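You operate a simulated robot arm through the tools that you are given. There is no shell and no other tool. Be economical: measure what you need, move in short steps, check, and stop when the job is done.

Carry out the task below with a simulated two-armed robot. There is one attempt and no reset: what you move stays moved.

JOB
Stack the small carton that says "fans" from the brown table on top of the small carton labelled "belts". Put the orange tray on the black table away on the top of the orange bench. Put the green cartridge on the beige table. Take the white filter on the grey table and put it away on the counter of the extractor rack. Put the black board that says "ctrl" from the grey table on the shelf in front of the fan. Put the white tray from the grey table on top of the grey hood. Take the green tray from the top of the orange bench and put it on the low shelf of the beige table. Put the purple cartridge on top of the flat carton. Any order will do. Set down upright: green cartridge, white filter, purple cartridge.

Only the result counts: the job must be done as asked and must still hold three seconds after the hand-in. Knocking over, shifting, dropping, spilling or breaking anything else fails it.

ROBOT AND FRAMES
Two 7-joint arms with vacuum grippers on one trunk, on a base that drives. Base frame: it is fixed to the floor where the robot stands at the start and does not move with it; the origin is under the middle of the robot, x ahead of it, y to its left, z up; the surface under the hand at the start is at about z = 780. Units: mm, degrees, N and s.
The left shoulder is at the start at [70, 174, 1179], the right one opposite. With the tool pointing down near the work surface each hand reaches from about 260 to 780 mm from the robot's upright axis, wherever it stands, measured 20 degrees to its own side. Places, roughly: beige table [600, -4600, 800]; black board [-1250, 250, 750]; counter of the extractor rack [700, -3300, 900]; flat carton [-1250, -2250, 750]; green cartridge [500, -1750, 750]; green tray [-1000, -1500, 750]; grey hood [-1500, -2000, 750]; low shelf of the beige table [600, -4600, 200]; orange tray [500, -1500, 750]; purple cartridge [-1000, -2000, 750]; shelf in front of the fan [-4200, 0, 900]; small carton [500, 0, 750]; top of the orange bench [-1400, -2200, 800]; white filter (6x6x12 cm) [-1200, 700, 800]; white tray (23x25x3 cm) [-1200, -200, 800]. Payload 3.5 kg a hand.
Tool frame (each hand has its own): the origin (TCP) lies in the middle of the cups' lips, and z points out of the cups. The gripper has 2 cups of 32 mm across, covering 32 by 80 mm (tool x, y); the bellows give 10 mm. With the vacuum on, a cup seals on a smooth face that it is pressed against (1 to 4 N); it does not hold porous or soft things. The pull reaches 76 N.
Orientation is told as [roll, pitch, yaw] about the base's x, y, z axes, in that order, counted from this pose: with the cups facing straight down, the tool's x points along the base's -x, its y along +y and its z along -z.

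CONTROLS
- The arms move only by the tool jog_arm. It takes "left_motion", "right_motion" or both (then of equal length, played together; a hand with none holds still); each is text: rows parted by semicolons, each of 7 numbers parted by spaces: the vacuum: 1 switches it on, 0 off, then the shift along the tool's x, y, z in units of 300 mm (1.0 is 300 mm), then the turn, a rotation vector about the tool's x, y, z in units of 120 degrees (1.0 is 120 degrees). In form: valve x y z rx ry rz; .... A call has 1 to 10 rows; each row is the pose to reach, as a shift and turn from the pose commanded when the call began, along the tool's axes at that moment. A call with a number of a shift or a turn outside -1 to 1 is refused whole. Rows are played at 5 a second. More than 50 mm and 8.6 degrees between two rows, or a gripper value outside its range, and nothing of the call is played. A pose out of reach is approached as far as the arm can. The call stops where the force on the tool passes 40 N (or 10 N more than at its start, if that is more) or the arm is blocked; 0.2 s more then pass. The pull builds up within a second once a cup has sealed. Time passes only in rows, and 0.2 s behind the last, so rows that repeat a pose give it time. The reply holds the time, the measured pose of the TCP, the force on the tool along the base axes and the pull of the vacuum, in the units named above and with some noise, with the torque about the TCP (base axes, N m) and any sound that the robot's microphone picked up.
- Cameras (640 x 400 px; columns grow to the right, rows downward): "scene" is now at [130.6, 1.7, 1483.2]; the picture's right is [0.02, -1.00, 0.00], its down [-0.72, -0.02, -0.70] and it looks along [0.70, 0.02, -0.72] (base axes); focal length 271 px, centre (320, 200). "left" rides on the left gripper at [74, -19, -110] in its tool frame; the picture's right is [0.25, 0.97, 0.00], its down [-0.77, 0.20, -0.60] and it looks along [-0.58, 0.15, 0.80] (tool axes); focal length 218 px, centre (320, 200). "right" rides on the right gripper at [74, 19, -110] in its tool frame; the picture's right is [-0.25, 0.97, 0.00], its down [-0.77, -0.20, -0.60] and it looks along [-0.58, -0.15, 0.80] (tool axes); focal length 218 px, centre (320, 200).
- camera(camera): a new picture of that camera. It takes no simulated time.
- lift_body(by): slides the trunk up (or, below 0, down) by that many mm; the arms and the scene camera ride with it, the base frame stays. It gives what a move gives, with no picture.
- steer(legs): drives the robot by 1 to 6 legs, each [ahead, turn to the left] in mm and degrees, along the robot's own axes; the way and the turn of a leg run together, so that a leg with both is an arc; at most 1500 mm and 180 degrees a leg. The arms and the cameras ride along, it lands a little off, and it stops where it bumps. It gives what a move gives.
- head_to(pan, tilt): turns the head with the scene camera to pan (to the left, within 86 degrees either way) and tilt (down, from -29 to 69), counted from straight ahead of the robot. It gives what a move gives.
- measure_at(camera, pixels): there is no depth. For up to 12 entries [column, row, z] of the newest picture of that camera ("zoom" is the newest enlarged one), the place [x, y] in the base frame at which the ray of that pixel passes the height z, good to about 2 mm. It takes no simulated time.
- zoom(camera, box): a new picture of the part [left, top, right, bottom] of that camera's present view, enlarged. It takes no simulated time.
- sign_off(): hands the job in; it is judged then, once.

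Go step by step. Measure first, check grasps and placings, and put right what went wrong. The budget is 322 turns and 208 pictures, counting those below and the enlarged ones. Unless the task says otherwise, let go and move clear before handing in, and close with one line.

The tools are called after "Emit:" as name(argument=value, ...) on one line, values as JSON. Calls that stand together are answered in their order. jog_arm: Moves the arms, as the interface text tells. Its arguments: {"type":"object","properties":{"left_motion":{"type":"string"},"right_motion":{"type":"string"}},"required":[]} The other tools are called the same way: lift_body (by) slides the trunk up or down; steer (legs) drives the base; head_to (pan, tilt) turns the head that bears the scene camera; camera (camera) takes a picture; measure_at (camera, pixels) gives the place at which the rays of pixels pass given heights; zoom (camera, box) takes an enlarged picture of a part of a camera's view; sign_off () hands the job in.

At the start:

```text
t: 0.0
left_ee_pos: [596.6, 216.6, 1095.6]
left_tcp_rot: [0.0, 0.0, 0.0]
left_wrist_force: [0.0, 0.1, 0.5]
left_moment: [-0.02, 0.02, -0.02]
left_pull: 0.0
right_ee_pos: [565.8, -224.9, 1100.5]
right_tcp_rot: [0.0, 0.0, 0.1]
right_wrist_force: [-0.1, -0.1, -0.4]
right_moment: [0.01, 0.03, -0.04]
right_pull: 0.0
trunk travel left (down, up): [-675.0, 165.0]
robot x, y, heading: [0.9, 2.5, 0.0]
head pan, tilt: [1.4, 45.9]
```

scene: 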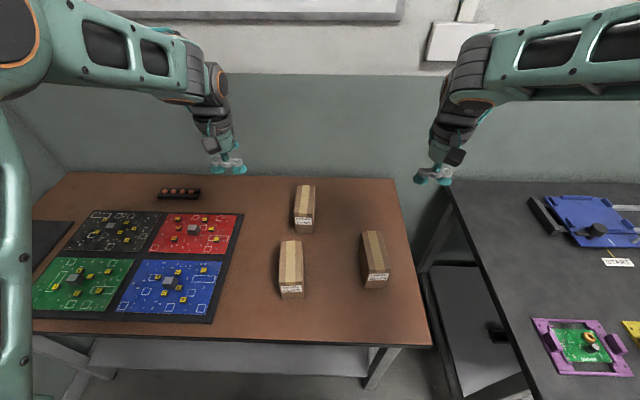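
right: 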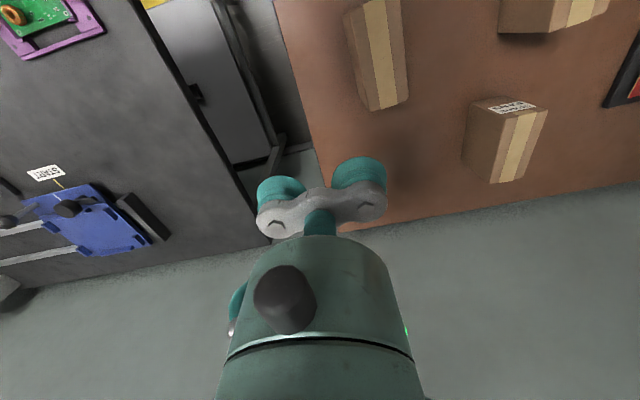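
left: 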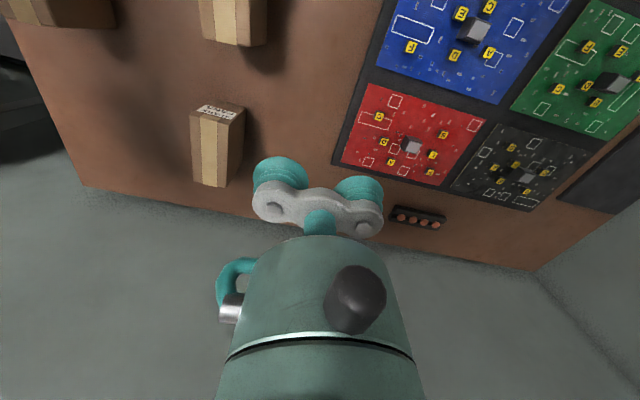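

Three small cartons stand on the brown table, near pixels (304,209), (291,270) and (375,260); I'll zoom in to read their labels.

Emit:
zoom(camera="scene", box=[260, 170, 410, 310])

Emit:
zoom(camera="scene", box=[440, 170, 640, 390])

```text
2.86 times, centred on (335, 240) of scene
```

zoom: 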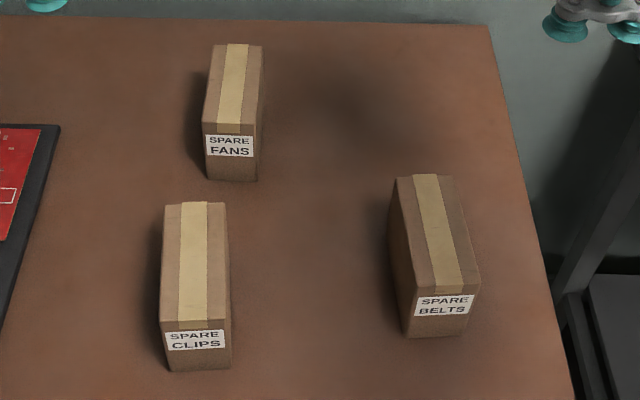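

```text
1.82 times, centred on (540, 280) of scene
```

zoom: 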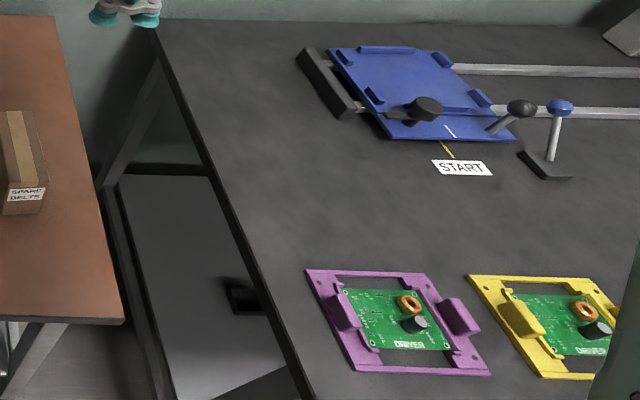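

FANS is the rear carton and BELTS the right one. Next I'll measure the corners of both.

Emit:
zoom(camera="scene", box=[280, 175, 340, 245])

Emit:
zoom(camera="scene", box=[340, 220, 410, 300])

```text
5.71 times, centred on (310, 210) of scene
```

zoom: 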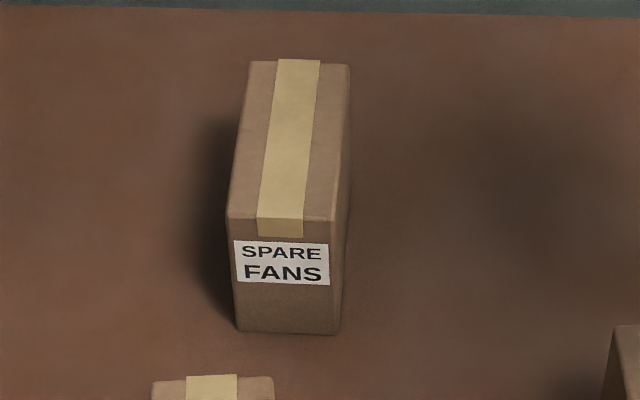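

```text
5.00 times, centred on (375, 260) of scene
```

zoom: 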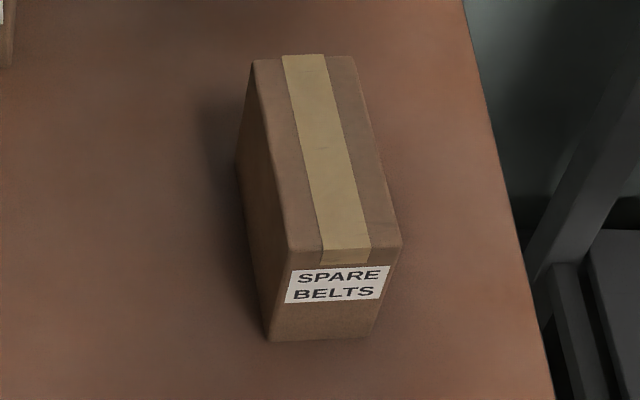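

The corners show clearly in both zooms, so I'll measure them at table height and at candidate top heights.

Emit:
measure_at(camera="zoom", pixels=[[268, 341, 780], [372, 336, 780], [287, 248, 840], [287, 248, 860], [287, 248, 880], [400, 245, 860], [254, 60, 860], [352, 56, 860]])

Emit:
measure_at(camera="scene", pixels=[[295.5, 232.9, 780], [313, 233.3, 780], [293.9, 213, 840], [293.9, 213, 860], [293.9, 213, 880], [312.8, 213.3, 860], [297.75, 185.7, 860], [315.1, 186.4, 860]])

```text
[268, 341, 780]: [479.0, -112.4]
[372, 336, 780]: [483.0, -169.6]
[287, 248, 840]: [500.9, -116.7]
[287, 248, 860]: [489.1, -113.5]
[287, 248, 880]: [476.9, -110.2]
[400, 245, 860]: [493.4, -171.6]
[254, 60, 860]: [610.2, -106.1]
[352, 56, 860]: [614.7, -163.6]
```

```text
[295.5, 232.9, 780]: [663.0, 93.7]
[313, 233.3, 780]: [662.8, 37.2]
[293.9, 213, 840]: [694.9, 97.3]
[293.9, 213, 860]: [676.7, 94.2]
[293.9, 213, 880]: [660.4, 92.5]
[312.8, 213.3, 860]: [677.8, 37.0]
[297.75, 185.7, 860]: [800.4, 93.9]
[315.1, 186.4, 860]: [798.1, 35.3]
```

Each carton is about 57x120x98 mm with its top near z≈878. FANS is centred at (720,64) and BELTS at (542,-135). I'll swing the left hand over FANS turned 84°, and move the right hand out of the way.

Emit:
jog_arm(left_motion="0 -0.041 -0.051 0.025 0 0 0.07; 0 -0.082 -0.101 0.05 0 0 0.14; 0 -0.123 -0.152 0.075 0 0 0.21; 0 -0.164 -0.203 0.1 0 0 0.28; 0 -0.205 -0.254 0.125 0 0 0.35; 0 -0.247 -0.304 0.15 0 0 0.42; 0 -0.288 -0.355 0.175 0 0 0.49; 0 -0.329 -0.406 0.2 0 0 0.56; 0 -0.37 -0.456 0.225 0 0 0.63; 0 -0.411 -0.507 0.25 0 0 0.70", right_motion="0 0 -0.08 0 0 0 0; 0 0 -0.16 0 0 0 0; 0 0 -0.24 0 0 0 0; 0 0 -0.32 0 0 0 0; 0 0 -0.4 0 0 0 0; 0 0 -0.48 0 0 0 0; 0 0 -0.56 0 0 0 0; 0 0 -0.64 0 0 0 0; 0 0 -0.72 0 0 0 0; 0 0 -0.8 0 0 0 0")

Emit:
camera(camera="left")

Emit:
camera(camera="scene")

```text
t: 2.2
left_ee_pos: [721.1, 62.9, 1019.1]
left_tcp_rot: [-0.1, 0.1, -84.2]
left_wrist_force: [0.2, 0.4, 0.3]
left_moment: [0.02, -0.01, 0.01]
left_pull: 0.1
right_ee_pos: [568.0, -466.7, 1098.7]
right_tcp_rot: [0.1, 0.2, 0.1]
right_wrist_force: [0.3, -0.3, -0.8]
right_moment: [0.02, 0.03, 0.02]
right_pull: 0.0
trunk travel left (down, up): [-675.0, 165.0]
robot x, y, heading: [-0.2, 2.4, 0.1]
head pan, tilt: [1.4, 45.9]
```

```text
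200 pictures are left
```

left: 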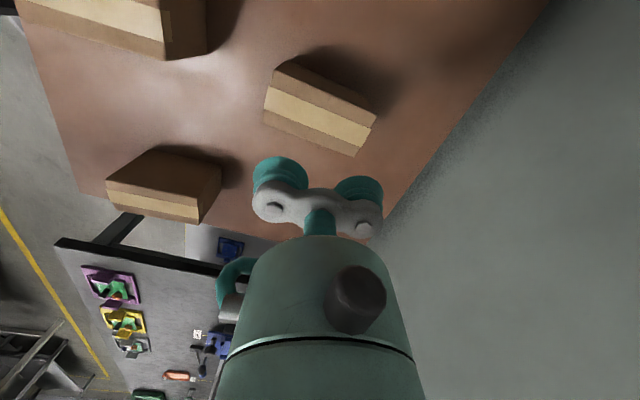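

```text
199 pictures are left
```

scene: 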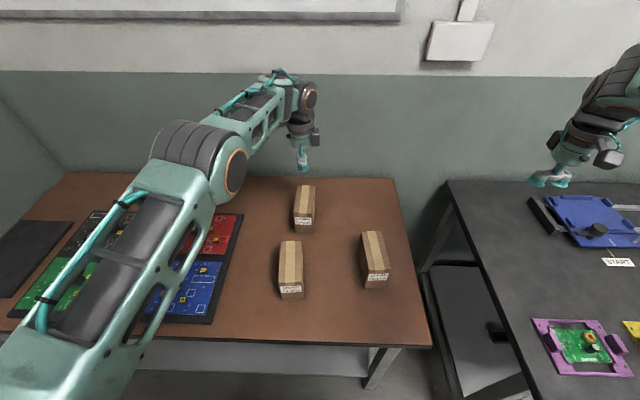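

The hand is over the rear carton. I'll cross-check the carton top with the left camera.

Emit:
zoom(camera="left", box=[240, 40, 400, 200])

```text
2.50 times, centred on (320, 120) of left
```

zoom: 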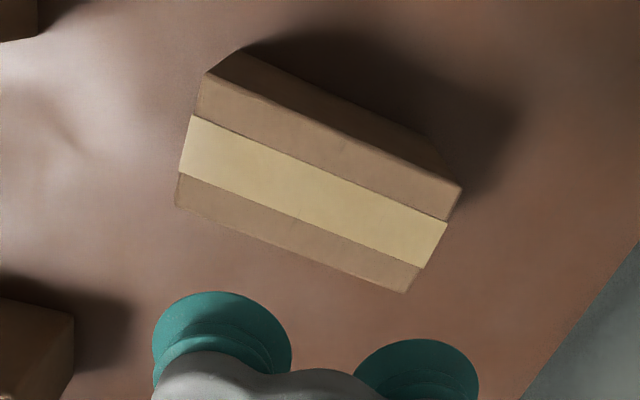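

Emit:
measure_at(camera="zoom", pixels=[[203, 72, 877], [460, 188, 877], [407, 291, 877], [175, 206, 877], [203, 72, 860], [460, 188, 860], [407, 291, 860], [175, 206, 860]])

```text
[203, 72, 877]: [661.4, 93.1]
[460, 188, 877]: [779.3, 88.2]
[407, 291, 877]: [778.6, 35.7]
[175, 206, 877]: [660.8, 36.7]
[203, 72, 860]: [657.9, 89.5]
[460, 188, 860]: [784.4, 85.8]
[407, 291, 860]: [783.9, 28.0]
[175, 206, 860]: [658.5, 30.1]
```

The top is confirmed at z≈877, centre (720,63.5). I'll go down onto it with the vacuum on.

Emit:
jog_arm(left_motion="0 0 0 0.15 0 0 0.05; 0 0 0 0.3 0 0 0.05; 0 0 0 0.4 0 0 0.05; 1 0 0 0.44 0 0 0.05; 1 0 0 0.46 0 0 0.05; 1 0 0 0.475 0 0 0.05; 1 0 0 0.485 0 0 0.05; 1 0 0 0.485 0 0 0.05; 1 0 0 0.485 0 0 0.05; 1 0 0 0.485 0 0 0.05")

```text
t: 4.4
left_ee_pos: [720.3, 65.0, 878.6]
left_tcp_rot: [0.3, -0.1, -90.1]
left_wrist_force: [13.5, 2.4, 29.4]
left_moment: [0.03, -0.25, 0.05]
left_pull: 75.6
right_ee_pos: [564.3, -464.7, 1101.2]
right_tcp_rot: [0.0, -0.1, 0.0]
right_wrist_force: [0.9, 1.0, 0.5]
right_moment: [0.0, -0.02, 0.0]
right_pull: 0.1
trunk travel left (down, up): [-675.0, 165.0]
robot x, y, heading: [2.9, 0.7, 0.1]
head pan, tilt: [1.4, 45.9]
```

The vacuum has sealed at 75.6 N. I'll lift the carton and carry it over BELTS.

Emit:
jog_arm(left_motion="1 0 0 0.45 0 0 0.05; 1 0 0 0.35 0 0 0; 1 0 0 0.2 0 0 0; 1 0 0 0.05 0 0 0; 1 0 0 -0.1 0 0 0; 1 0 0 -0.13 0 0 0; 1 0 0 -0.13 0 0 0")

```text
refused: row 1 steps farther than a row can; nothing moved
```

Rows count from the current pose, so I'll correct that and lift again.

Emit:
jog_arm(left_motion="1 0 0 -0.03 0 0 0; 1 0 0 -0.1 0 0 0; 1 0 0 -0.23 0 0 0; 1 0 0 -0.36 0 0 0; 1 0 0 -0.5 0 0 0; 1 0 0 -0.6 0 0 0; 1 0 0 -0.6 0 0 0")

```text
t: 6.0
left_ee_pos: [721.7, 64.7, 1053.9]
left_tcp_rot: [-0.1, 0.0, -90.0]
left_wrist_force: [-0.1, -0.6, -2.4]
left_moment: [0.0, 0.02, 0.01]
left_pull: 75.2
right_ee_pos: [566.6, -464.2, 1099.3]
right_tcp_rot: [0.0, -0.1, 0.1]
right_wrist_force: [-0.4, 0.8, 0.5]
right_moment: [0.02, 0.0, -0.01]
right_pull: 0.0
trunk travel left (down, up): [-675.0, 165.0]
robot x, y, heading: [-0.5, -1.1, 0.0]
head pan, tilt: [1.4, 45.9]
```

It's lifted with a 2.4 N load. Now I'll shift it over BELTS.

Emit:
jog_arm(left_motion="1 -0.07 -0.065 0 0 0 -0.003; 1 -0.17 -0.155 0 0 0 -0.01; 1 -0.28 -0.25 0 0 0 -0.015; 1 -0.39 -0.35 0 0 0 -0.02; 1 -0.5 -0.45 0 0 0 -0.025; 1 -0.6 -0.54 0 0 0 -0.031; 1 -0.666 -0.602 0 0 0 -0.031; 1 -0.666 -0.602 0 0 0 -0.031")

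Emit:
camera(camera="scene")

Emit:
camera(camera="left")

```text
t: 7.8
left_ee_pos: [533.9, -122.4, 1052.0]
left_tcp_rot: [-0.4, -0.4, -85.5]
left_wrist_force: [0.8, -0.5, -2.1]
left_moment: [0.0, -0.02, 0.03]
left_pull: 75.4
left hand out of reach, approached as far as the arm can: row 7, 8
right_ee_pos: [566.1, -464.8, 1100.7]
right_tcp_rot: [0.0, 0.0, 0.0]
right_wrist_force: [-0.7, 0.1, 0.2]
right_moment: [0.01, -0.01, -0.01]
right_pull: 0.0
trunk travel left (down, up): [-675.0, 165.0]
robot x, y, heading: [1.4, 2.1, -0.2]
head pan, tilt: [1.4, 45.9]
```

```text
197 pictures are left
```

scene: 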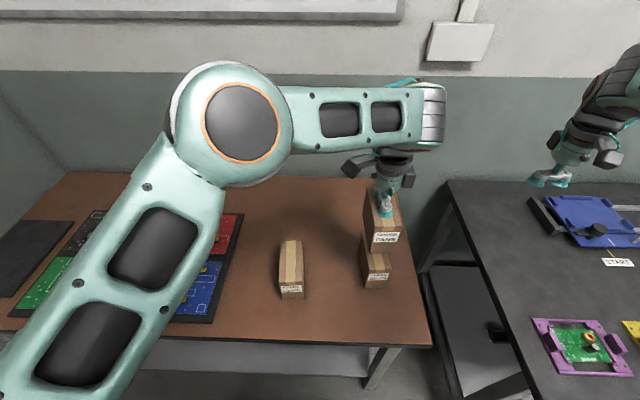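

```text
196 pictures are left
```

left: 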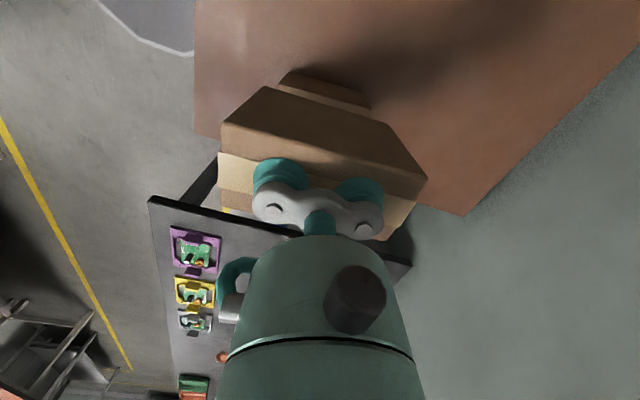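

The arm hits its reach limit here, at (534,-122). I'll turn the base 20° to the right so BELTS comes nearer to the left arm.

Emit:
steer(legs=[[0, -20]])

```text
t: 9.3
left_ee_pos: [463.7, -295.2, 1055.0]
left_tcp_rot: [-0.2, -0.6, -105.2]
left_wrist_force: [0.4, -0.7, -2.4]
left_moment: [0.0, 0.01, -0.02]
left_pull: 75.3
right_ee_pos: [377.8, -627.5, 1099.4]
right_tcp_rot: [0.0, 0.0, -19.6]
right_wrist_force: [0.7, -0.5, -0.7]
right_moment: [0.01, 0.0, -0.05]
right_pull: 0.0
trunk travel left (down, up): [-675.0, 165.0]
robot x, y, heading: [0.9, -2.8, -19.7]
head pan, tilt: [1.4, 45.9]
```

The base turned to -19.7°. Now I'll bring the carton back over BELTS.

Emit:
jog_arm(left_motion="1 0.1 0.02 0 0 0 -0.03; 1 0.22 0.04 0 0 0 -0.06; 1 0.34 0.06 0 0 0 -0.1; 1 0.46 0.085 0 0 0 -0.13; 1 0.54 0.1 0 0 0 -0.158; 1 0.58 0.106 0 0 0 -0.158; 1 0.58 0.106 0 0 0 -0.158")

Emit:
camera(camera="left")

Emit:
camera(camera="scene")

```text
t: 10.9
left_ee_pos: [539.4, -135.1, 1054.6]
left_tcp_rot: [-0.4, -0.5, -86.1]
left_wrist_force: [0.6, -0.3, -2.5]
left_moment: [-0.03, 0.0, 0.01]
left_pull: 74.9
right_ee_pos: [378.4, -627.8, 1098.1]
right_tcp_rot: [0.0, 0.1, -19.6]
right_wrist_force: [0.1, 0.2, -0.1]
right_moment: [0.03, 0.01, 0.0]
right_pull: 0.1
trunk travel left (down, up): [-675.0, 165.0]
robot x, y, heading: [3.1, 2.0, -19.7]
head pan, tilt: [1.4, 45.9]
```

```text
195 pictures are left
```

left: 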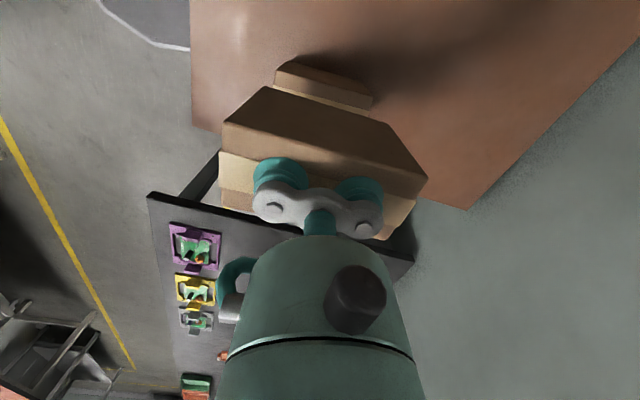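

```text
194 pictures are left
```

scene: 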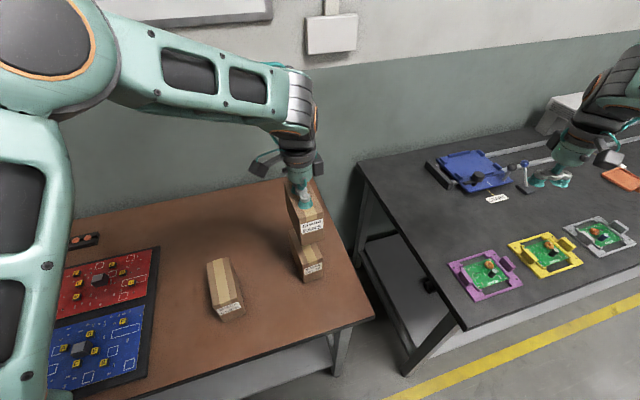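

It's positioned at (539.4,-135.1), yaw -86°. I'll lower it slowly until it touches.

Emit:
jog_arm(left_motion="1 0 0 0.1 0 0 0; 1 0 0 0.19 0 0 0; 1 0 0 0.225 0 0 0; 1 0 0 0.24 0 0 0; 1 0 0 0.25 0 0 0; 1 0 0 0.25 0 0 0")

Emit:
camera(camera="scene")

```text
t: 12.3
left_ee_pos: [539.4, -138.3, 979.8]
left_tcp_rot: [-0.2, -0.5, -86.3]
left_wrist_force: [0.9, -0.7, 0.7]
left_moment: [0.03, -0.09, 0.02]
left_pull: 75.2
right_ee_pos: [377.8, -626.0, 1099.0]
right_tcp_rot: [0.0, 0.0, -19.7]
right_wrist_force: [0.0, 0.6, -0.1]
right_moment: [0.0, 0.02, 0.0]
right_pull: 0.0
trunk travel left (down, up): [-675.0, 165.0]
robot x, y, heading: [0.5, -1.2, -19.7]
head pan, tilt: [1.4, 45.9]
```

```text
193 pictures are left
```

scene: 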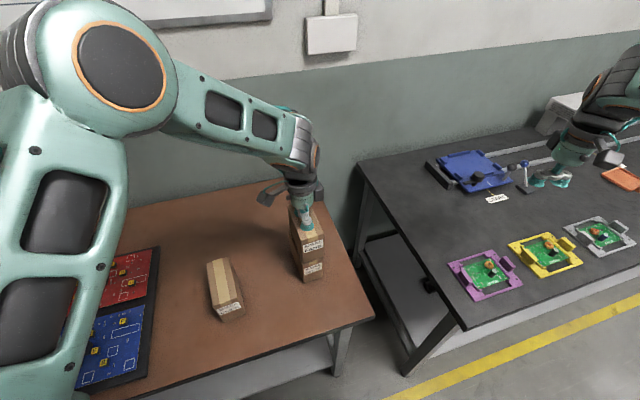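

Contact is just starting, since the force went from -2.5 to +0.7 N. I'll press 2 mm more, release and rise.

Emit:
jog_arm(left_motion="1 0 0 0.008 0 0 0; 0 0 0 0.008 0 0 0; 0 0 0 0.008 0 0 0; 0 0 0 0.008 0 0 0; 0 0 0 0.008 0 0 0")

Emit:
jog_arm(left_motion="0 0 0 -0.02 0 0 0; 0 0 0 -0.08 0 0 0; 0 0 0 -0.2 0 0 0; 0 0 0 -0.35 0 0 0; 0 0 0 -0.5 0 0 0; 0 0 0 -0.6 0 0 0")

Emit:
zoom(camera="scene", box=[190, 150, 390, 320])

```text
t: 13.5
left_ee_pos: [538.6, -136.7, 976.2]
left_tcp_rot: [-0.4, -0.5, -86.3]
left_wrist_force: [0.0, -0.3, 2.6]
left_moment: [0.02, -0.01, 0.02]
left_pull: 0.0
right_ee_pos: [377.6, -626.9, 1101.1]
right_tcp_rot: [0.0, 0.0, -19.5]
right_wrist_force: [-0.2, 0.1, -0.3]
right_moment: [-0.02, -0.02, 0.02]
right_pull: 0.0
trunk travel left (down, up): [-675.0, 165.0]
robot x, y, heading: [0.6, -0.2, -19.8]
head pan, tilt: [1.4, 45.9]
```

```text
t: 14.9
left_ee_pos: [538.9, -135.9, 1158.6]
left_tcp_rot: [-0.4, -0.3, -86.1]
left_wrist_force: [-0.9, 0.0, -0.2]
left_moment: [-0.04, -0.02, -0.01]
left_pull: 0.1
right_ee_pos: [377.4, -627.8, 1100.8]
right_tcp_rot: [0.0, 0.0, -19.7]
right_wrist_force: [0.7, 0.8, -0.7]
right_moment: [0.0, -0.01, -0.03]
right_pull: 0.1
trunk travel left (down, up): [-675.0, 165.0]
robot x, y, heading: [2.6, 1.7, -19.6]
head pan, tilt: [1.4, 45.9]
```

```text
2.35 times, centred on (290, 235) of scene
```

zoom: 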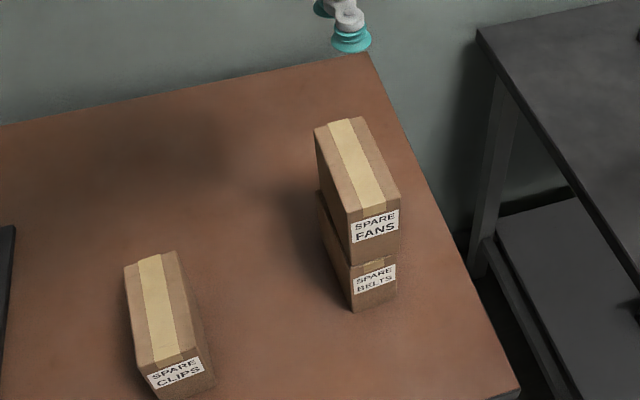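

FANS sits squarely on BELTS. I'll tuck both arms in before driving.

Emit:
jog_arm(left_motion="0 0.077 -0.039 0 0 0 -0.055; 0 0.154 -0.078 0 0 0 -0.11; 0 0.231 -0.117 0 0 0 -0.166; 0 0.308 -0.156 0 0 0 -0.221; 0 0.385 -0.195 0 0 0 -0.276; 0 0.462 -0.234 0 0 0 -0.332; 0 0.539 -0.273 0 0 0 -0.387; 0 0.616 -0.312 0 0 0 -0.442; 0 0.693 -0.351 0 0 0 -0.498; 0 0.77 -0.39 0 0 0 -0.553", right_motion="0 0.055 0.055 0 0 0 0; 0 0.11 0.11 0 0 0 0; 0 0.165 0.167 0 0 0 0; 0 0.22 0.22 0 0 0 0; 0 0.275 0.278 0 0 0 0; 0 0.33 0.33 0 0 0 0; 0 0.385 0.385 0 0 0 0; 0 0.44 0.44 0 0 0 0; 0 0.495 0.495 0 0 0 0; 0 0.55 0.557 0 0 0 0")

Emit:
head_to(pan=-60, tilt=25)

Emit:
camera(camera="scene")

```text
t: 17.1
left_ee_pos: [409.5, 93.5, 1154.2]
left_tcp_rot: [-0.9, 0.1, -19.6]
left_wrist_force: [0.4, -0.2, -0.1]
left_moment: [-0.06, 0.03, 0.02]
left_pull: 0.1
right_ee_pos: [279.7, -407.8, 1102.6]
right_tcp_rot: [-0.3, 0.0, -19.6]
right_wrist_force: [0.3, -0.3, 0.5]
right_moment: [-0.06, 0.03, -0.02]
right_pull: 0.1
trunk travel left (down, up): [-675.0, 165.0]
robot x, y, heading: [-1.6, 0.6, -19.7]
head pan, tilt: [1.4, 45.9]
```

```text
t: 18.4
left_ee_pos: [409.0, 86.7, 1155.6]
left_tcp_rot: [-0.7, 0.1, -20.0]
left_wrist_force: [-0.5, -0.7, 0.5]
left_moment: [0.0, 0.01, 0.0]
left_pull: 0.1
right_ee_pos: [279.1, -414.1, 1100.0]
right_tcp_rot: [0.0, 0.0, -19.6]
right_wrist_force: [-0.6, 0.2, 0.4]
right_moment: [-0.04, 0.0, 0.0]
right_pull: 0.0
trunk travel left (down, up): [-675.0, 165.0]
robot x, y, heading: [2.0, 0.8, -19.8]
head pan, tilt: [-60.0, 25.0]
```

```text
191 pictures are left
```

scene: 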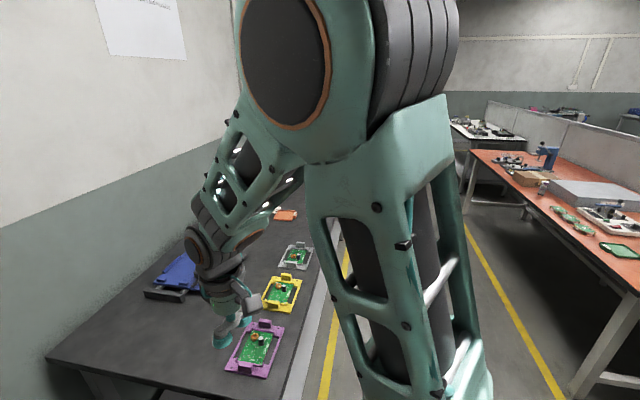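

The black table is on the left and the orange bench on the right. I'll measure the aisle edges, then drive.

Emit:
measure_at(camera="scene", pixels=[[330, 222, 780], [284, 396, 780], [472, 150, 780], [640, 290, 780], [285, 212, 780], [620, 250, 780]])

Emit:
steer(legs=[[0, -70]])

Emit:
head_to(pan=0, tilt=20)

Emit:
camera(camera="scene")

```text
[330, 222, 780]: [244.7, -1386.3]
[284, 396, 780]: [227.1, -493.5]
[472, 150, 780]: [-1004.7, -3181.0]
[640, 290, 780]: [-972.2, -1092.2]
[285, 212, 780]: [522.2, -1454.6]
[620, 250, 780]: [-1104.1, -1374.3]
```

```text
t: 21.8
left_ee_pos: [220.3, -355.9, 1156.0]
left_tcp_rot: [-0.6, 0.1, -90.1]
left_wrist_force: [-0.6, -0.1, -0.2]
left_moment: [0.0, -0.02, 0.0]
left_pull: 0.0
right_ee_pos: [-295.4, -402.7, 1100.1]
right_tcp_rot: [0.0, 0.0, -90.0]
right_wrist_force: [-0.5, 0.2, 0.3]
right_moment: [0.01, -0.01, 0.0]
right_pull: 0.0
trunk travel left (down, up): [-675.0, 165.0]
robot x, y, heading: [1.2, 0.8, -90.0]
head pan, tilt: [-60.0, 25.0]
```

```text
t: 23.1
left_ee_pos: [220.8, -355.4, 1154.5]
left_tcp_rot: [-0.6, 0.2, -90.2]
left_wrist_force: [-0.5, -1.0, 0.5]
left_moment: [-0.01, -0.01, 0.01]
left_pull: 0.0
right_ee_pos: [-296.2, -402.0, 1100.5]
right_tcp_rot: [0.0, 0.1, -89.9]
right_wrist_force: [-0.4, 0.2, -0.4]
right_moment: [0.0, 0.01, 0.01]
right_pull: 0.1
trunk travel left (down, up): [-675.0, 165.0]
robot x, y, heading: [4.6, -0.4, -89.8]
head pan, tilt: [0.0, 20.0]
```

```text
190 pictures are left
```

scene: 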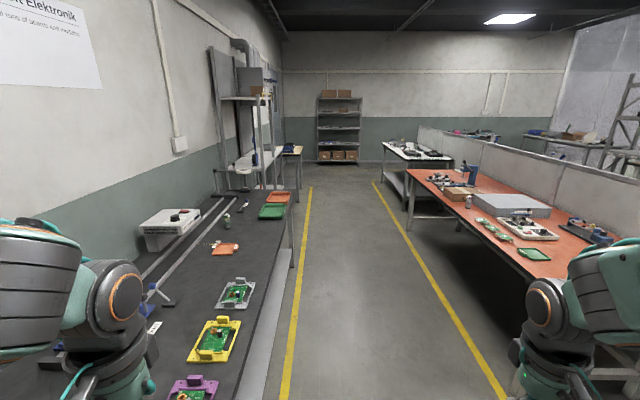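

The aisle is clear. I'll zoom in on the far half of the black table and on the bench.

Emit:
zoom(camera="scene", box=[130, 130, 330, 270])

Emit:
zoom(camera="scene", box=[370, 110, 630, 290])

```text
2.86 times, centred on (230, 200) of scene
```

zoom: 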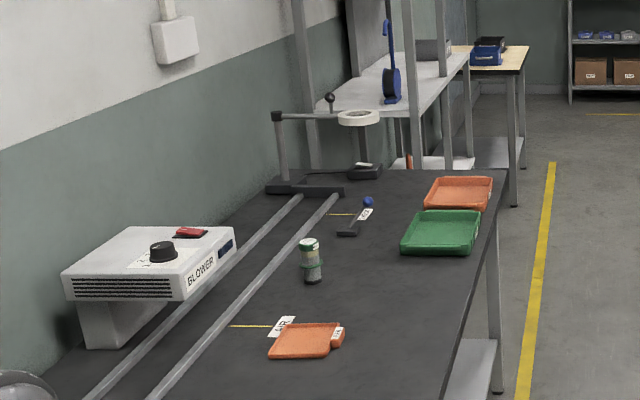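

```text
2.22 times, centred on (500, 200) of scene
```

zoom: 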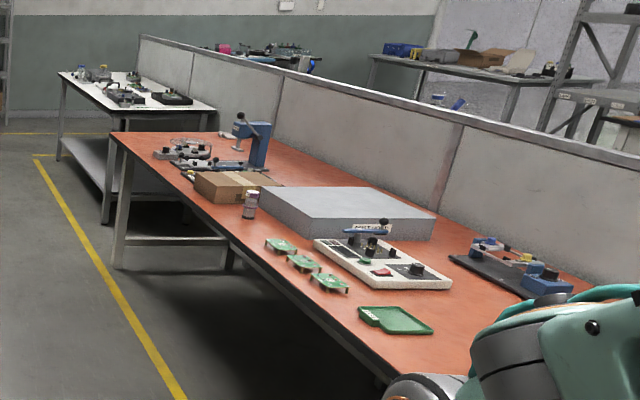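

There are two orange trays on the black table: a small labelled one near zoom (305,340) and one at the far end. I'll measure the bench and black-table items; for these the newest zoom is the bench one.

Emit:
measure_at(camera="zoom", pixels=[[395, 320, 780], [250, 215, 780], [237, 185, 830], [345, 200, 840], [120, 142, 780]])

Emit:
measure_at(camera="scene", pixels=[[225, 249, 780], [277, 197, 780], [271, 211, 780], [228, 229, 780], [294, 190, 780]])

```text
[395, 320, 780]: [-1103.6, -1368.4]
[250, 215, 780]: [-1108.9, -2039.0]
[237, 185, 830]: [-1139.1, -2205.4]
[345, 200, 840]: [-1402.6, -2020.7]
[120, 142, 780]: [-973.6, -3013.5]
```

```text
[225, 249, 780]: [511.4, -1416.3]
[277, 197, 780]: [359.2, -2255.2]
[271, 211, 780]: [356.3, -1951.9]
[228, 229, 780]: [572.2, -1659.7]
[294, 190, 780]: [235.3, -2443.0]
```

The small labelled orange tray at (511,-1416) matches the listed place, and the green cartridge is at (572,-1660). I'll drive to about (-100,-1500) and face the black table.

Emit:
steer(legs=[[0, -4], [1500, 0], [0, 94]])

Emit:
head_to(pan=0, tilt=45)

Emit:
camera(camera="scene")

```text
t: 27.1
left_ee_pos: [177.5, -838.0, 1154.2]
left_tcp_rot: [-1.0, 0.1, -91.7]
left_wrist_force: [0.1, 0.1, 0.2]
left_moment: [-0.04, 0.04, -0.02]
left_pull: 0.1
right_ee_pos: [-336.8, -871.3, 1100.4]
right_tcp_rot: [-0.3, -0.1, -91.1]
right_wrist_force: [-1.6, -0.1, -1.0]
right_moment: [0.04, -0.1, 0.01]
right_pull: 0.1
trunk travel left (down, up): [-675.0, 165.0]
robot x, y, heading: [-43.3, -475.3, -83.9]
head pan, tilt: [0.0, 20.0]
stopped in leg 2: the robot was blocked; the commanded pose is now the measured one
```

```text
t: 28.0
left_ee_pos: [174.3, -837.8, 1158.2]
left_tcp_rot: [-0.7, 0.0, -91.7]
left_wrist_force: [-0.1, 0.3, -0.2]
left_moment: [0.02, 0.01, -0.03]
left_pull: 0.0
right_ee_pos: [-339.7, -872.1, 1101.2]
right_tcp_rot: [0.1, -0.1, -91.0]
right_wrist_force: [0.5, 0.9, -0.7]
right_moment: [-0.01, 0.02, 0.01]
right_pull: 0.2
trunk travel left (down, up): [-675.0, 165.0]
robot x, y, heading: [-43.9, -475.9, -83.9]
head pan, tilt: [0.0, 45.0]
```

```text
187 pictures are left
```

scene: 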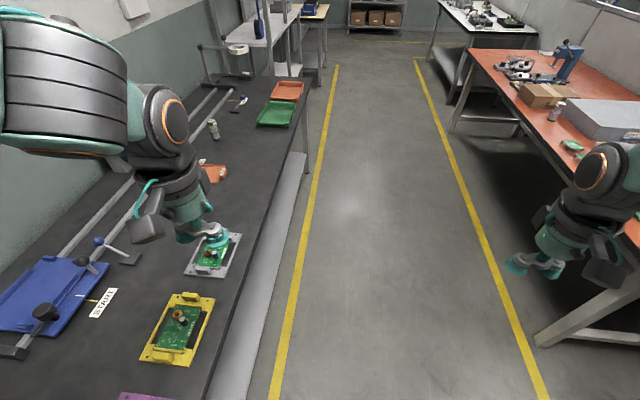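

The base bumped on the black table's side and has been deflected to heading -84°. I'll back off and take the middle of the aisle, x≈-370.

Emit:
steer(legs=[[-450, 0], [0, -42], [560, 0], [0, 36]])

Emit:
camera(camera="scene")

```text
t: 37.2
left_ee_pos: [-245.5, -870.0, 1156.5]
left_tcp_rot: [-0.8, 0.1, -97.9]
left_wrist_force: [-0.7, 0.1, 0.8]
left_moment: [-0.01, -0.01, 0.02]
left_pull: 0.1
right_ee_pos: [-760.9, -847.3, 1100.3]
right_tcp_rot: [0.0, -0.2, -97.3]
right_wrist_force: [-0.2, -0.4, 0.1]
right_moment: [-0.01, 0.0, -0.02]
right_pull: 0.1
trunk travel left (down, up): [-675.0, 165.0]
robot x, y, heading: [-421.4, -489.0, -90.1]
head pan, tilt: [0.0, 45.0]
```

```text
186 pictures are left
```

scene: 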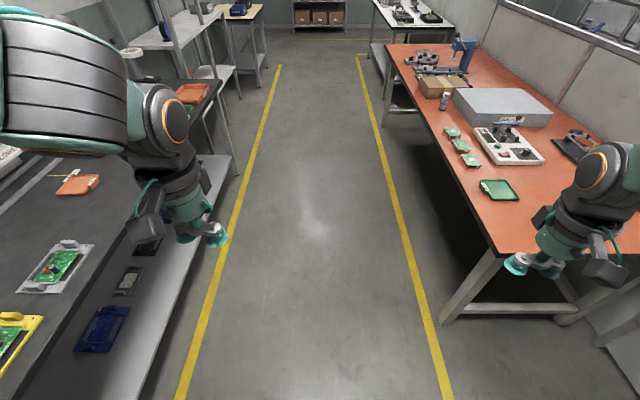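

The robot is now at (-421,-489), heading -90. I'll continue to y≈-1500, face the black table and approach it.

Emit:
steer(legs=[[1010, 0], [0, 90], [250, 0]])

Emit:
camera(camera="scene")

```text
t: 47.6
left_ee_pos: [211.7, -1316.0, 1158.2]
left_tcp_rot: [-0.7, 0.1, -7.2]
left_wrist_force: [0.1, -0.4, 0.0]
left_moment: [0.01, 0.01, 0.02]
left_pull: 0.1
right_ee_pos: [197.0, -1830.9, 1100.9]
right_tcp_rot: [0.1, -0.2, -6.6]
right_wrist_force: [0.1, 0.0, 0.3]
right_moment: [-0.03, 0.02, -0.01]
right_pull: 0.2
trunk travel left (down, up): [-675.0, 165.0]
robot x, y, heading: [-169.0, -1498.1, 0.4]
head pan, tilt: [0.0, 45.0]
```

```text
185 pictures are left
```

scene: 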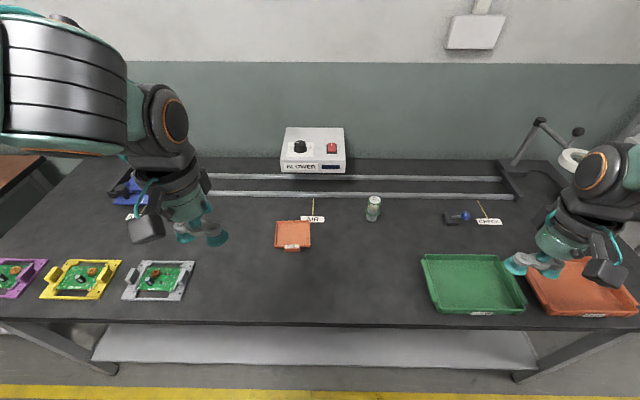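

Emit:
zoom(camera="scene", box=[260, 185, 400, 265])

Emit:
measure_at(camera="scene", pixels=[[276, 247, 780], [310, 247, 780], [310, 221, 780], [280, 221, 780], [373, 220, 780], [374, 199, 870], [374, 199, 890], [374, 199, 850], [370, 222, 780]])

```text
4.57 times, centred on (330, 225) of scene
```

zoom: 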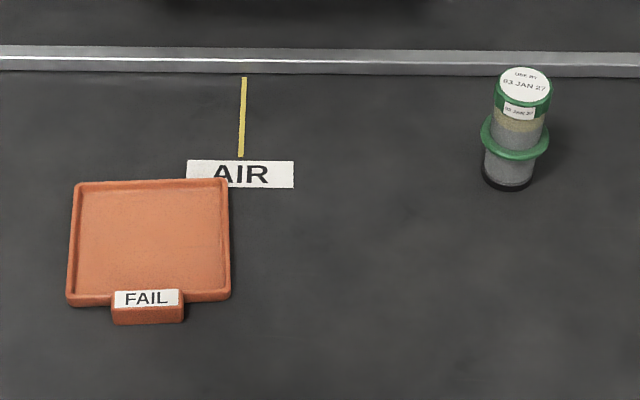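

```text
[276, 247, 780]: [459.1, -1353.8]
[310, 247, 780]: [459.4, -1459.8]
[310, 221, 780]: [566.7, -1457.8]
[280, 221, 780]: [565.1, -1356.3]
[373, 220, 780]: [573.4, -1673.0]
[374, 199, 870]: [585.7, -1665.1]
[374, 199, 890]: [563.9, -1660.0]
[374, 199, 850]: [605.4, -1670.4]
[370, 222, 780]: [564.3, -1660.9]
```

The labelled FAIL tray and the cartridge, with its white disc on top, are clear. I'll measure them precisely in the zoom.

Emit:
measure_at(camera="zoom", pixels=[[482, 178, 780], [538, 178, 780], [508, 193, 780], [525, 85, 880], [525, 85, 890], [525, 85, 900], [499, 83, 890], [551, 83, 890], [68, 300, 785], [229, 295, 785], [228, 180, 795], [77, 184, 795]])

```text
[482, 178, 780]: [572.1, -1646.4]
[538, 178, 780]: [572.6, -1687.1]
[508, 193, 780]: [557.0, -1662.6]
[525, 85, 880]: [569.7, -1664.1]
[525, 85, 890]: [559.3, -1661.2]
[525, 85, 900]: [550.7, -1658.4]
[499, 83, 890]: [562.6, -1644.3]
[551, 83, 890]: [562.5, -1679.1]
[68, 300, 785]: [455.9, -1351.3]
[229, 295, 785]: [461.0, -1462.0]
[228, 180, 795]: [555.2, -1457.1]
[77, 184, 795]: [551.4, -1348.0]
```

The cartridge is about 40 mm across, centred at (577,-1667), with its top at z≈873. I'll drive 70 mm closer and move both hands above their objects.

Emit:
steer(legs=[[70, 0]])

```text
t: 48.7
left_ee_pos: [280.0, -1316.2, 1158.0]
left_tcp_rot: [-0.8, -0.1, -7.3]
left_wrist_force: [0.4, 0.5, -0.4]
left_moment: [0.02, -0.05, 0.0]
left_pull: 0.1
right_ee_pos: [264.4, -1831.7, 1102.4]
right_tcp_rot: [0.1, -0.3, -6.6]
right_wrist_force: [-0.4, -0.4, 0.0]
right_moment: [0.0, 0.0, 0.01]
right_pull: 0.0
trunk travel left (down, up): [-675.0, 165.0]
robot x, y, heading: [-97.0, -1494.3, 0.7]
head pan, tilt: [0.0, 45.0]
```

Emit:
jog_arm(left_motion="0 -0.078 -0.02 0.086 0 0 -0.006; 0 -0.156 -0.04 0.172 0 0 -0.012; 0 -0.235 -0.06 0.258 0 0 -0.018; 0 -0.313 -0.08 0.344 0 0 -0.024; 0 -0.391 -0.1 0.43 -0.003 0 -0.03; 0 -0.469 -0.119 0.516 -0.004 0 -0.037; 0 -0.547 -0.139 0.602 -0.005 0 -0.043; 0 -0.626 -0.159 0.688 -0.006 0 -0.049; 0 -0.704 -0.179 0.774 -0.007 0 -0.055; 0 -0.782 -0.199 0.86 -0.007 0 -0.061", right_motion="0 -0.098 0.059 0.047 0 0 -0.005; 0 -0.196 0.117 0.095 0 0 -0.011; 0 -0.295 0.176 0.142 0 0 -0.016; 0 -0.393 0.235 0.19 0 0 -0.022; 0 -0.491 0.293 0.237 0 0 -0.028; 0 -0.589 0.352 0.284 0 0 -0.033; 0 -0.687 0.411 0.332 0 0 -0.039; 0 -0.786 0.47 0.38 0 0 -0.044; 0 -0.884 0.528 0.427 0 0 -0.05; 0 -0.982 0.587 0.473 0 0 -0.055")

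Emit:
camera(camera="right")

Emit:
camera(camera="left")

```text
t: 50.9
left_ee_pos: [510.5, -1409.3, 896.8]
left_tcp_rot: [0.1, 0.2, 0.0]
left_wrist_force: [0.5, 0.2, -0.1]
left_moment: [-0.02, 0.0, 0.01]
left_pull: 0.0
right_ee_pos: [582.3, -1690.7, 957.3]
right_tcp_rot: [0.1, 0.1, 0.0]
right_wrist_force: [-0.5, -0.4, 0.1]
right_moment: [0.02, 0.01, -0.01]
right_pull: 0.0
trunk travel left (down, up): [-675.0, 165.0]
robot x, y, heading: [-98.3, -1495.3, 0.5]
head pan, tilt: [0.0, 45.0]
```

```text
183 pictures are left
```

right: 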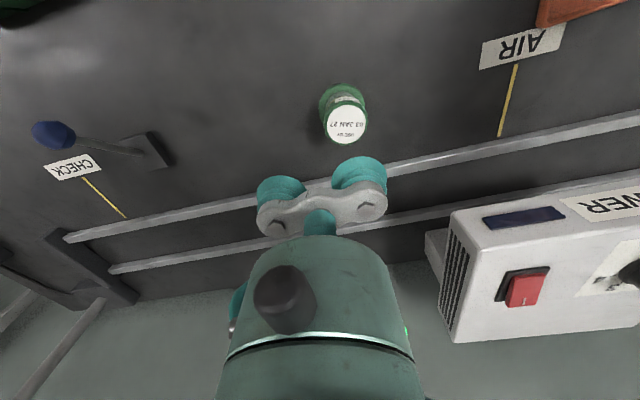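

```text
182 pictures are left
```

left: 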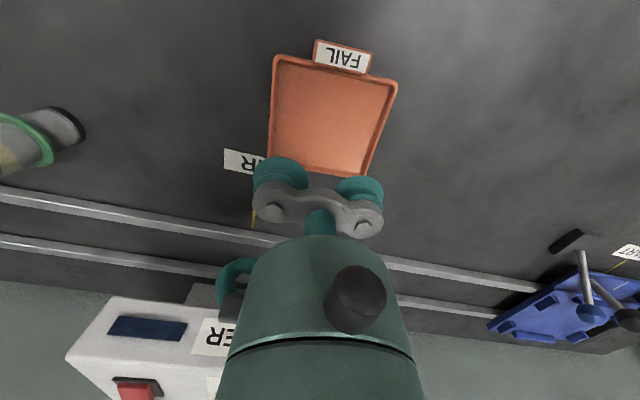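

The cartridge disc is at right (346,123) and the tray is under the left hand. I'll measure both precisely.

Emit:
zoom(camera="right", box=[300, 70, 400, 150])

Emit:
measure_at(camera="left", pixels=[[276, 57, 790], [396, 84, 790], [367, 175, 790], [269, 155, 790], [330, 120, 784]])

```text
5.00 times, centred on (350, 110) of right
```

zoom: 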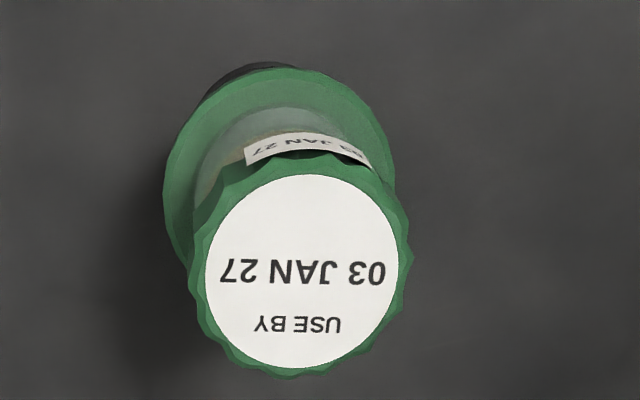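

```text
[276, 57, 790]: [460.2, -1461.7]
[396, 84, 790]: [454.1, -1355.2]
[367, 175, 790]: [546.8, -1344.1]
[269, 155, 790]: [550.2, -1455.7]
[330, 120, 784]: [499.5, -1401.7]
```

Emit:
measure_at(camera="zoom", pixels=[[302, 271, 873], [302, 271, 878], [302, 271, 868], [204, 271, 873], [398, 271, 873], [302, 175, 873], [302, 368, 873], [240, 64, 780], [270, 62, 780]])

```text
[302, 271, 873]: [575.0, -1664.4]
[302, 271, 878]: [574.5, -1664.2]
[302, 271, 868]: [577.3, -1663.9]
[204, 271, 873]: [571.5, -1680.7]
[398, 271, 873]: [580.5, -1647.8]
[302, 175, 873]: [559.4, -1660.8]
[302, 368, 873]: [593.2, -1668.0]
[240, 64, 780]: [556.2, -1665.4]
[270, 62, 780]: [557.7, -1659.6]
```

The disc is centred at (575.5,-1664.3), so one cup has to sit there. I'll make fine corrections and come down close with both hands.

Emit:
jog_arm(left_motion="0 0.025 0.015 0.1 0 0 -0.012; 0 0.025 0.015 0.2 0 0 -0.025; 0 0.025 0.015 0.28 0 0 -0.025; 0 0.025 0.015 0.32 0 0 -0.025; 0 0.025 0.015 0.32 0 0 -0.025", right_motion="0 0.013 0.007 0.06 0 0 0; 0 0.013 0.007 0.12 0 0 0; 0 0.013 0.007 0.18 0 0 0; 0 0.013 0.007 0.24 0 0 0; 0 0.013 0.007 0.24 0 0 0")

Emit:
zoom(camera="right", box=[240, 100, 420, 240])

Emit:
camera(camera="left")

```text
t: 52.1
left_ee_pos: [499.8, -1404.9, 803.3]
left_tcp_rot: [-0.1, 0.2, 3.0]
left_wrist_force: [-0.3, -0.1, -0.1]
left_moment: [0.01, 0.02, 0.02]
left_pull: 0.0
right_ee_pos: [575.4, -1688.4, 887.2]
right_tcp_rot: [0.0, -0.2, 0.0]
right_wrist_force: [-0.1, 0.4, -0.1]
right_moment: [0.03, -0.02, 0.02]
right_pull: 0.0
trunk travel left (down, up): [-675.0, 165.0]
robot x, y, heading: [-99.8, -1498.1, 0.5]
head pan, tilt: [0.0, 45.0]
```

```text
2.86 times, centred on (330, 170) of right
```

zoom: 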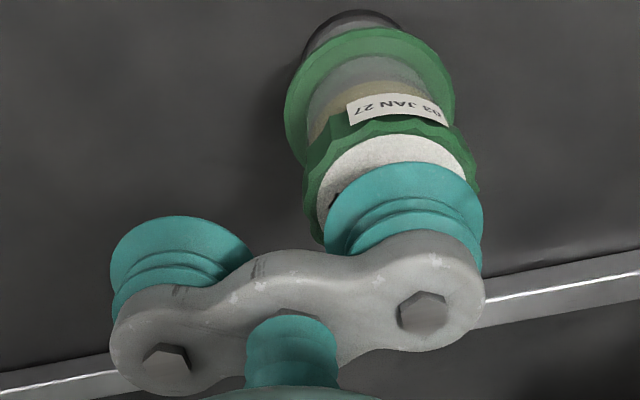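

```text
179 pictures are left
```

left: 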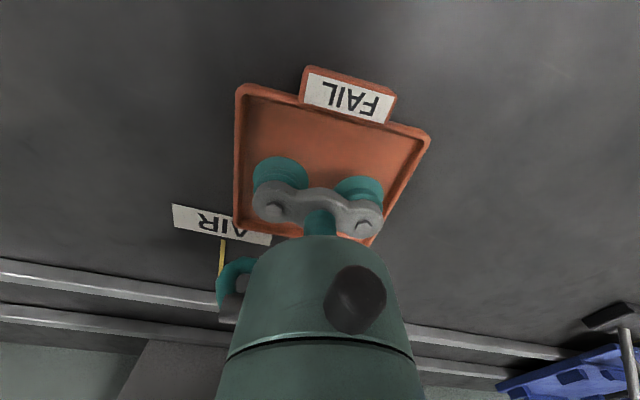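

The cup lines up with the disc to about 1 mm, and the left cups sit inside the tray floor. I'll press both down with the vacuum on.

Emit:
jog_arm(left_motion="1 0 0 0.02 0 0 0; 1 0 0 0.035 0 0 0; 1 0 0 0.045 0 0 0; 1 0 0 0.055 0 0 0; 1 0 0 0.055 0 0 0; 1 0 0 0.055 0 0 0; 1 0 0 0.055 0 0 0", right_motion="1 0 0 0.015 0 0 0; 1 0 0 0.03 0 0 0; 1 0 0 0.04 0 0 0; 1 0 0 0.047 0 0 0; 1 0 0 0.053 0 0 0; 1 0 0 0.053 0 0 0; 1 0 0 0.053 0 0 0")

```text
t: 53.7
left_ee_pos: [497.6, -1404.8, 787.8]
left_tcp_rot: [0.1, 0.0, 3.0]
left_wrist_force: [0.0, 0.9, 0.1]
left_moment: [0.0, -0.01, 0.02]
left_pull: 75.4
right_ee_pos: [576.4, -1688.8, 874.2]
right_tcp_rot: [-0.1, -0.4, -0.1]
right_wrist_force: [2.2, -3.3, 16.3]
right_moment: [1.25, 0.03, -0.05]
right_pull: 37.6
trunk travel left (down, up): [-675.0, 165.0]
robot x, y, heading: [-95.3, -1493.1, 0.6]
head pan, tilt: [0.0, 45.0]
```

Both are sealed, the left at 75.4 N and the right single cup at 37.6 N. Now I'll lift.

Emit:
jog_arm(left_motion="1 0 0 -0.015 0 0 0; 1 0 0 -0.05 0 0 0; 1 0 0 -0.12 0 0 0; 1 0 0 -0.22 0 0 0; 1 0 0 -0.34 0 0 0; 1 0 0 -0.45 0 0 0; 1 0 0 -0.55 0 0 0; 1 0 0 -0.55 0 0 0", right_motion="1 0 0 -0.015 0 0 0; 1 0 0 -0.05 0 0 0; 1 0 0 -0.1 0 0 0; 1 0 0 -0.18 0 0 0; 1 0 0 -0.26 0 0 0; 1 0 0 -0.34 0 0 0; 1 0 0 -0.4 0 0 0; 1 0 0 -0.4 0 0 0")

Emit:
camera(camera="scene")

```text
t: 55.5
left_ee_pos: [501.9, -1405.7, 950.7]
left_tcp_rot: [0.1, 0.3, 3.0]
left_wrist_force: [-0.6, 0.4, 0.2]
left_moment: [0.01, 0.0, -0.02]
left_pull: 75.8
right_ee_pos: [576.4, -1687.7, 990.9]
right_tcp_rot: [0.1, -0.1, 0.0]
right_wrist_force: [0.0, 0.0, -2.3]
right_moment: [0.84, 0.01, -0.01]
right_pull: 38.2
trunk travel left (down, up): [-675.0, 165.0]
robot x, y, heading: [-101.0, -1499.6, 0.3]
head pan, tilt: [0.0, 45.0]
```

```text
178 pictures are left
```

scene: 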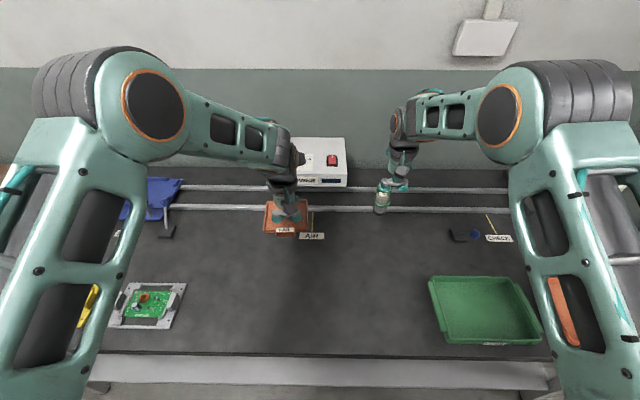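

Both objects hang level. I'll tuck the arms in, back off and turn round to face the orange bench.

Emit:
jog_arm(left_motion="1 0.02 0.01 -0.1 0 0 0; 1 0.08 0.05 -0.2 0 0 0; 1 0.17 0.1 -0.3 0 0 0; 1 0.26 0.16 -0.4 0 0 0; 1 0.35 0.22 -0.43 0 0 0; 1 0.44 0.28 -0.43 0 0 0; 1 0.53 0.34 -0.43 0 0 0; 1 0.61 0.39 -0.43 0 0 0; 1 0.68 0.43 -0.43 0 0 0; 1 0.73 0.467 -0.43 0 0 0", right_motion="1 0.05 0 -0.08 0 0 0; 1 0.15 -0.02 -0.16 0 0 0; 1 0.25 -0.04 -0.24 0 0 0; 1 0.36 -0.06 -0.3 0 0 0; 1 0.47 -0.08 -0.33 0 0 0; 1 0.58 -0.1 -0.33 0 0 0; 1 0.69 -0.12 -0.33 0 0 0; 1 0.8 -0.14 -0.33 0 0 0; 1 0.9 -0.16 -0.33 0 0 0; 1 0.967 -0.167 -0.33 0 0 0")

Emit:
steer(legs=[[-280, 0], [0, 180]])

Emit:
camera(camera="scene")

```text
t: 57.7
left_ee_pos: [272.6, -1279.7, 1082.8]
left_tcp_rot: [0.3, 0.0, 3.0]
left_wrist_force: [-0.5, -0.8, -1.1]
left_moment: [0.04, 0.01, -0.04]
left_pull: 75.2
right_ee_pos: [284.9, -1741.4, 1089.8]
right_tcp_rot: [0.2, -0.2, 0.0]
right_wrist_force: [-0.5, -0.1, -2.0]
right_moment: [0.86, 0.02, 0.0]
right_pull: 37.7
trunk travel left (down, up): [-675.0, 165.0]
robot x, y, heading: [-99.3, -1495.2, 0.8]
head pan, tilt: [0.0, 45.0]
```

```text
t: 67.0
left_ee_pos: [-746.0, -1720.5, 1080.8]
left_tcp_rot: [0.0, 0.2, -177.0]
left_wrist_force: [0.3, 0.0, -1.6]
left_moment: [-0.01, 0.02, 0.02]
left_pull: 75.0
right_ee_pos: [-756.7, -1257.3, 1089.4]
right_tcp_rot: [0.0, -0.1, -180.0]
right_wrist_force: [0.0, -0.4, -3.3]
right_moment: [-0.83, -0.02, 0.0]
right_pull: 38.0
trunk travel left (down, up): [-675.0, 165.0]
robot x, y, heading: [-373.7, -1500.7, -179.4]
head pan, tilt: [0.0, 45.0]
```

```text
177 pictures are left
```

scene: 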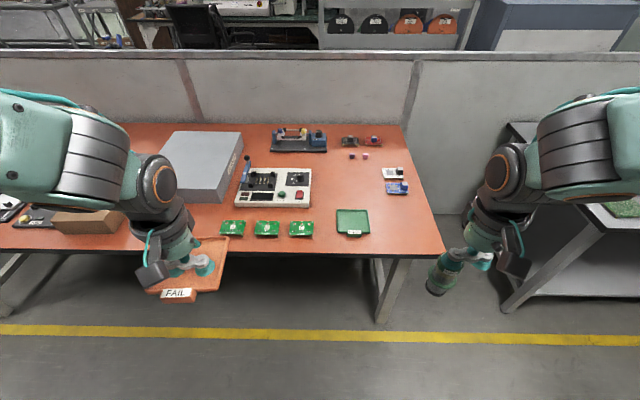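

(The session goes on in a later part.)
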